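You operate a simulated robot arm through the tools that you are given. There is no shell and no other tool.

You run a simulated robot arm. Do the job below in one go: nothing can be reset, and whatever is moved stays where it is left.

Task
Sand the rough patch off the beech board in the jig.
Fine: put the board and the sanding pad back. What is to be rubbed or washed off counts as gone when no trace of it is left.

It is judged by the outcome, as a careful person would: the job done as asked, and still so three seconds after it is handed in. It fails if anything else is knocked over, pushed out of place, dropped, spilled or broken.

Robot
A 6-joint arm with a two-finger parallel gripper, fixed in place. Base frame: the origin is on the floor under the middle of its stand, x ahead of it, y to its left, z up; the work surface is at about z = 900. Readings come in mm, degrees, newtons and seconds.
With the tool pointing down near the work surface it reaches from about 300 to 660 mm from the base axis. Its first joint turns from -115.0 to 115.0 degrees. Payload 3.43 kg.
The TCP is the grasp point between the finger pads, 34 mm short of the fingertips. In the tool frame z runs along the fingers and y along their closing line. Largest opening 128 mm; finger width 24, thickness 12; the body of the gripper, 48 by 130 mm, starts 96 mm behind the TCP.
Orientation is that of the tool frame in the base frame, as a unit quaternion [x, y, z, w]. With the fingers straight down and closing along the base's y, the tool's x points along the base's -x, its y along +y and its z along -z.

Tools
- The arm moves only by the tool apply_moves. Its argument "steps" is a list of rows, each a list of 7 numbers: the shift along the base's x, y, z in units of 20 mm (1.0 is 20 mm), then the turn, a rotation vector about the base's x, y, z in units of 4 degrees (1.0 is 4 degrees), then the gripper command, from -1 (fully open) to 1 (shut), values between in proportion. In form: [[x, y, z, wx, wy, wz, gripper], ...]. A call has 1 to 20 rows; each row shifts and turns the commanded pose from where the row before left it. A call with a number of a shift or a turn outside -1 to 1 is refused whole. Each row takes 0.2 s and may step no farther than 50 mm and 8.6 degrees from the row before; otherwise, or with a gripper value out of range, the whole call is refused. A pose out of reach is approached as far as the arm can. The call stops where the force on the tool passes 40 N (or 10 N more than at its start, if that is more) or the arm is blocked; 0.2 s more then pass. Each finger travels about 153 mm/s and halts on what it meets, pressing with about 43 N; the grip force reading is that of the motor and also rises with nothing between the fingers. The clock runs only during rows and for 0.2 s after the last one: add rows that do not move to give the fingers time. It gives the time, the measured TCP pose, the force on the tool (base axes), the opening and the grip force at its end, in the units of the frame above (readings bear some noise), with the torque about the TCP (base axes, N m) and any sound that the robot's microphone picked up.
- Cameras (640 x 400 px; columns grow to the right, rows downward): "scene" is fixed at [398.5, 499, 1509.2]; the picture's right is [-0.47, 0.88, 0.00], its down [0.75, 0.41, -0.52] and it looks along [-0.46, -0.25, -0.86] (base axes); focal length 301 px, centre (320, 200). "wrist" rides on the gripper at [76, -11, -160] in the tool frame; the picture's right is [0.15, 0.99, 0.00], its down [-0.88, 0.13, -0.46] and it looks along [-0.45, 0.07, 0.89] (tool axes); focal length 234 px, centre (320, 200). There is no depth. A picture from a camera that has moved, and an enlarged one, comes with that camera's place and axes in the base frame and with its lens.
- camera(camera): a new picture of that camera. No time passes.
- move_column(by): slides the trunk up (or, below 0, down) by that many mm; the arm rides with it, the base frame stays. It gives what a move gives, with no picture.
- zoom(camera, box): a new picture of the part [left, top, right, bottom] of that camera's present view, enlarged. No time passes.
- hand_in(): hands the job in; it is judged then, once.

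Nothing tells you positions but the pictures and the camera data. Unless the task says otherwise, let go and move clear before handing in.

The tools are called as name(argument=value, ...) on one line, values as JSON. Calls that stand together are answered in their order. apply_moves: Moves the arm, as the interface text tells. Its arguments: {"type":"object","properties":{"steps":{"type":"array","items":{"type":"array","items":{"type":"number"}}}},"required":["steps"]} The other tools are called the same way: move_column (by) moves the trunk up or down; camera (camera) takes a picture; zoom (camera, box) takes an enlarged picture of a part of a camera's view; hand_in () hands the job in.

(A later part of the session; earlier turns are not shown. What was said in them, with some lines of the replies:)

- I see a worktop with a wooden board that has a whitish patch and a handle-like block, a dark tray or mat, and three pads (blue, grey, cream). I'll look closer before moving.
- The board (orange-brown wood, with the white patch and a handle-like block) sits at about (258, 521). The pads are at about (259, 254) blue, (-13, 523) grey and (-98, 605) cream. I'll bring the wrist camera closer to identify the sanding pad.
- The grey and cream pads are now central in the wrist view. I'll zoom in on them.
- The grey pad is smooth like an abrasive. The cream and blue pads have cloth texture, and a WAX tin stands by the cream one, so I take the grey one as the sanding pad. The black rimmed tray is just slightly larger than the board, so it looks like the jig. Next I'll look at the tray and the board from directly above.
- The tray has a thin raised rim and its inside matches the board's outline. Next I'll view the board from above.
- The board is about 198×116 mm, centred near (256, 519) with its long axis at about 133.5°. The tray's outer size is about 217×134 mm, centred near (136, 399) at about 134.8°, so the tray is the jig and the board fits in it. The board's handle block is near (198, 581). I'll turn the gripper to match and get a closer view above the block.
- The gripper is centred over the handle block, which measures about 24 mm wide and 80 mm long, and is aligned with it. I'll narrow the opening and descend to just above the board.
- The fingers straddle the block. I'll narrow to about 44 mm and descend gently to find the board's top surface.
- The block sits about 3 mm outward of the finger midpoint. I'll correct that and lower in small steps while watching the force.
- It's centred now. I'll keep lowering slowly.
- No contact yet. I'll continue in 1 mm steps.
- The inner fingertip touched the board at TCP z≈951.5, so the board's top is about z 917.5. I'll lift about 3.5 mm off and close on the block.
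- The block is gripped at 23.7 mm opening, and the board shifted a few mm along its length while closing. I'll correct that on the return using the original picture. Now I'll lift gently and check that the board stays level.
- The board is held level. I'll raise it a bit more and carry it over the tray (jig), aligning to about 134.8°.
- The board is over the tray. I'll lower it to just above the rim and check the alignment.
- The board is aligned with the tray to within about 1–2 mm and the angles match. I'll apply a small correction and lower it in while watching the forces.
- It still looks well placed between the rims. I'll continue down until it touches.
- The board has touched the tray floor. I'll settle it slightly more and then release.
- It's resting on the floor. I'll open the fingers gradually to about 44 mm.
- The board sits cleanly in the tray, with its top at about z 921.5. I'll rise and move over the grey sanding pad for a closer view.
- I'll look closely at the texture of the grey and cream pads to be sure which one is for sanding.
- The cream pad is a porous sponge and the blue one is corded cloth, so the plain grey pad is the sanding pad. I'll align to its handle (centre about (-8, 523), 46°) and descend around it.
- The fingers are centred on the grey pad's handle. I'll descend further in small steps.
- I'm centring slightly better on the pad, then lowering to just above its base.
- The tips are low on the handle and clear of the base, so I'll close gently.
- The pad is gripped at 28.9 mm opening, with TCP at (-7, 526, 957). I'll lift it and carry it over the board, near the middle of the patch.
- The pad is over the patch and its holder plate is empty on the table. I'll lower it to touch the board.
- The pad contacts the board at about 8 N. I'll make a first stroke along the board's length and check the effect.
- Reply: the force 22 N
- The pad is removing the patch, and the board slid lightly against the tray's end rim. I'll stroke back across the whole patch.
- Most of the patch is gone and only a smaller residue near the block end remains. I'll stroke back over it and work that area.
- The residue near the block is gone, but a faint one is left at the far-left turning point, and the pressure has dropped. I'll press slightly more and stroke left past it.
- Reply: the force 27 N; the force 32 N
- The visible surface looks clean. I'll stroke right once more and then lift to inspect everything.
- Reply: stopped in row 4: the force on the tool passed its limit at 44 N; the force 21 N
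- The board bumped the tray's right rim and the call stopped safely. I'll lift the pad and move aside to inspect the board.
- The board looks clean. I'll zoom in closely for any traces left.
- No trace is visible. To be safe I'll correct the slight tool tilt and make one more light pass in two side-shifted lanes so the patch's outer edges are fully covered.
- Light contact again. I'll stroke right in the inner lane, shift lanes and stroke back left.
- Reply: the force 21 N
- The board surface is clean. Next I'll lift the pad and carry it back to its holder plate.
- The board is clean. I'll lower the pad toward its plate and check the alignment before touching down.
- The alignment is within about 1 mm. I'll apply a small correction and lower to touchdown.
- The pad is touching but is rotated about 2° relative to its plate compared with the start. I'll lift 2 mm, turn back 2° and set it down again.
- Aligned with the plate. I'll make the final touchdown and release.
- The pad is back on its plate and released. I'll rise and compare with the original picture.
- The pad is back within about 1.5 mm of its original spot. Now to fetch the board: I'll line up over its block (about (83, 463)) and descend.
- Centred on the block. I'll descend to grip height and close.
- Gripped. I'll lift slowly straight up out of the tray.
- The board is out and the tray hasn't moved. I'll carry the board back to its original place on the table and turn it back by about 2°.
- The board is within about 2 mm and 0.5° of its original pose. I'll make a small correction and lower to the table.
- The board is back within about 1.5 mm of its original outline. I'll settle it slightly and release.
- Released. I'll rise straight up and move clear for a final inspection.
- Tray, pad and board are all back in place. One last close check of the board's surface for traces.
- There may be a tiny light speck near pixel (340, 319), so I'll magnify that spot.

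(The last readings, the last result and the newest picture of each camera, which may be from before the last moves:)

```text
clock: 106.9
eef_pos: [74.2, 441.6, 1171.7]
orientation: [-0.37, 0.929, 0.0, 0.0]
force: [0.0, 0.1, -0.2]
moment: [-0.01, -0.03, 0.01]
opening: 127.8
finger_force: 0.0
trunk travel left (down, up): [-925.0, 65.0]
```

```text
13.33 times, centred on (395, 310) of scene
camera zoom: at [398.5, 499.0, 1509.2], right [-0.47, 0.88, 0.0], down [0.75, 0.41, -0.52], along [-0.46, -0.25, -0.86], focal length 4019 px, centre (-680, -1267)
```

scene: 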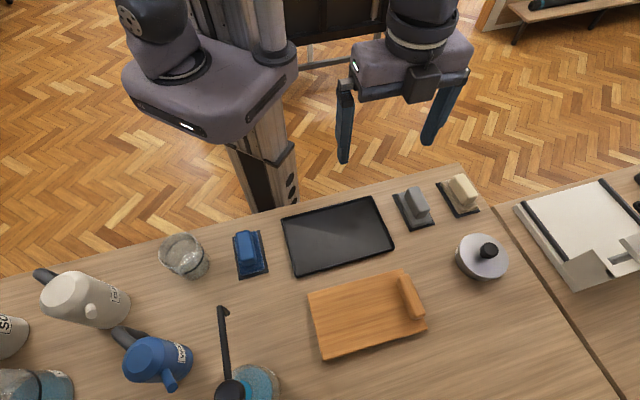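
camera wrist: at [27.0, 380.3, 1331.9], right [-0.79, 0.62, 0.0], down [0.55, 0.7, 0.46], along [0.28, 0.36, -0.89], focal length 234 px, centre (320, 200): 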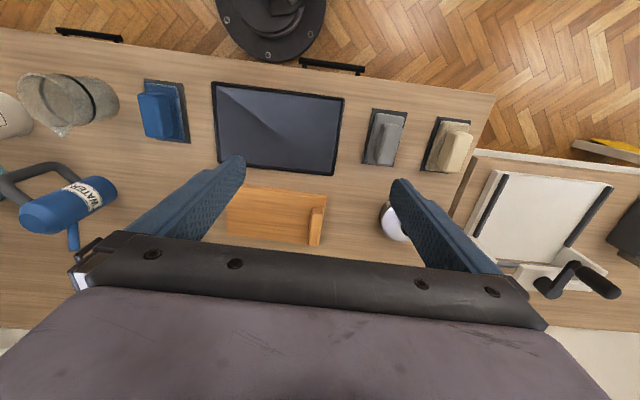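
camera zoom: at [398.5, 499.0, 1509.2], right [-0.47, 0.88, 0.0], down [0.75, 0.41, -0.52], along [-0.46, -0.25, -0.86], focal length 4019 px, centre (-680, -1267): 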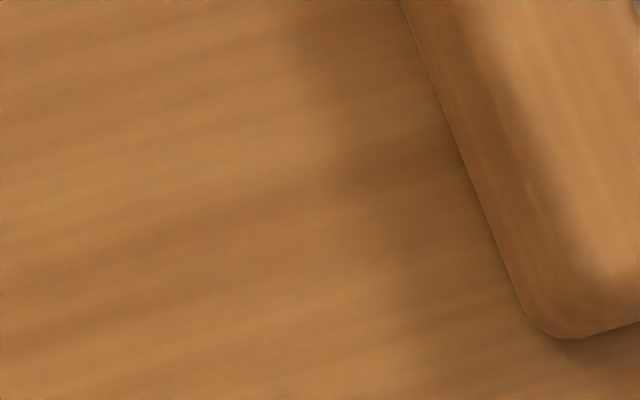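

The magnified views show bare wood with no trace of the patch. The board, the pad and the tray are all in their original places, and the gripper is open and clear. I'm handing in.

hand_in()

```text
The job is handed in.
```

The rough patch is sanded off the beech board, and close-up pictures show bare wood with no trace left. I don't have the judging result.

- **Jig:** Nothing was marked as the jig. I took the black rimmed tray to be it because the board fits inside. I carried the board into the tray by its handle block and sanded it there.
- **Sanding pad:** I used the plain grey pad. The cream one is a porous sponge and the blue one looks like corded cloth.
- **Sanding:** I made several strokes along the board, then a second pass in two shifted lanes to cover the patch's edges. On one stroke the board bumped the tray rim and the arm stopped at 44 N. Nothing looked moved or damaged afterwards.
- **Put back:** The pad is on its holder plate and the board is back on the table, each within about 1.5 mm of where it started. The tray and everything around it look undisturbed, and the gripper is open and clear.
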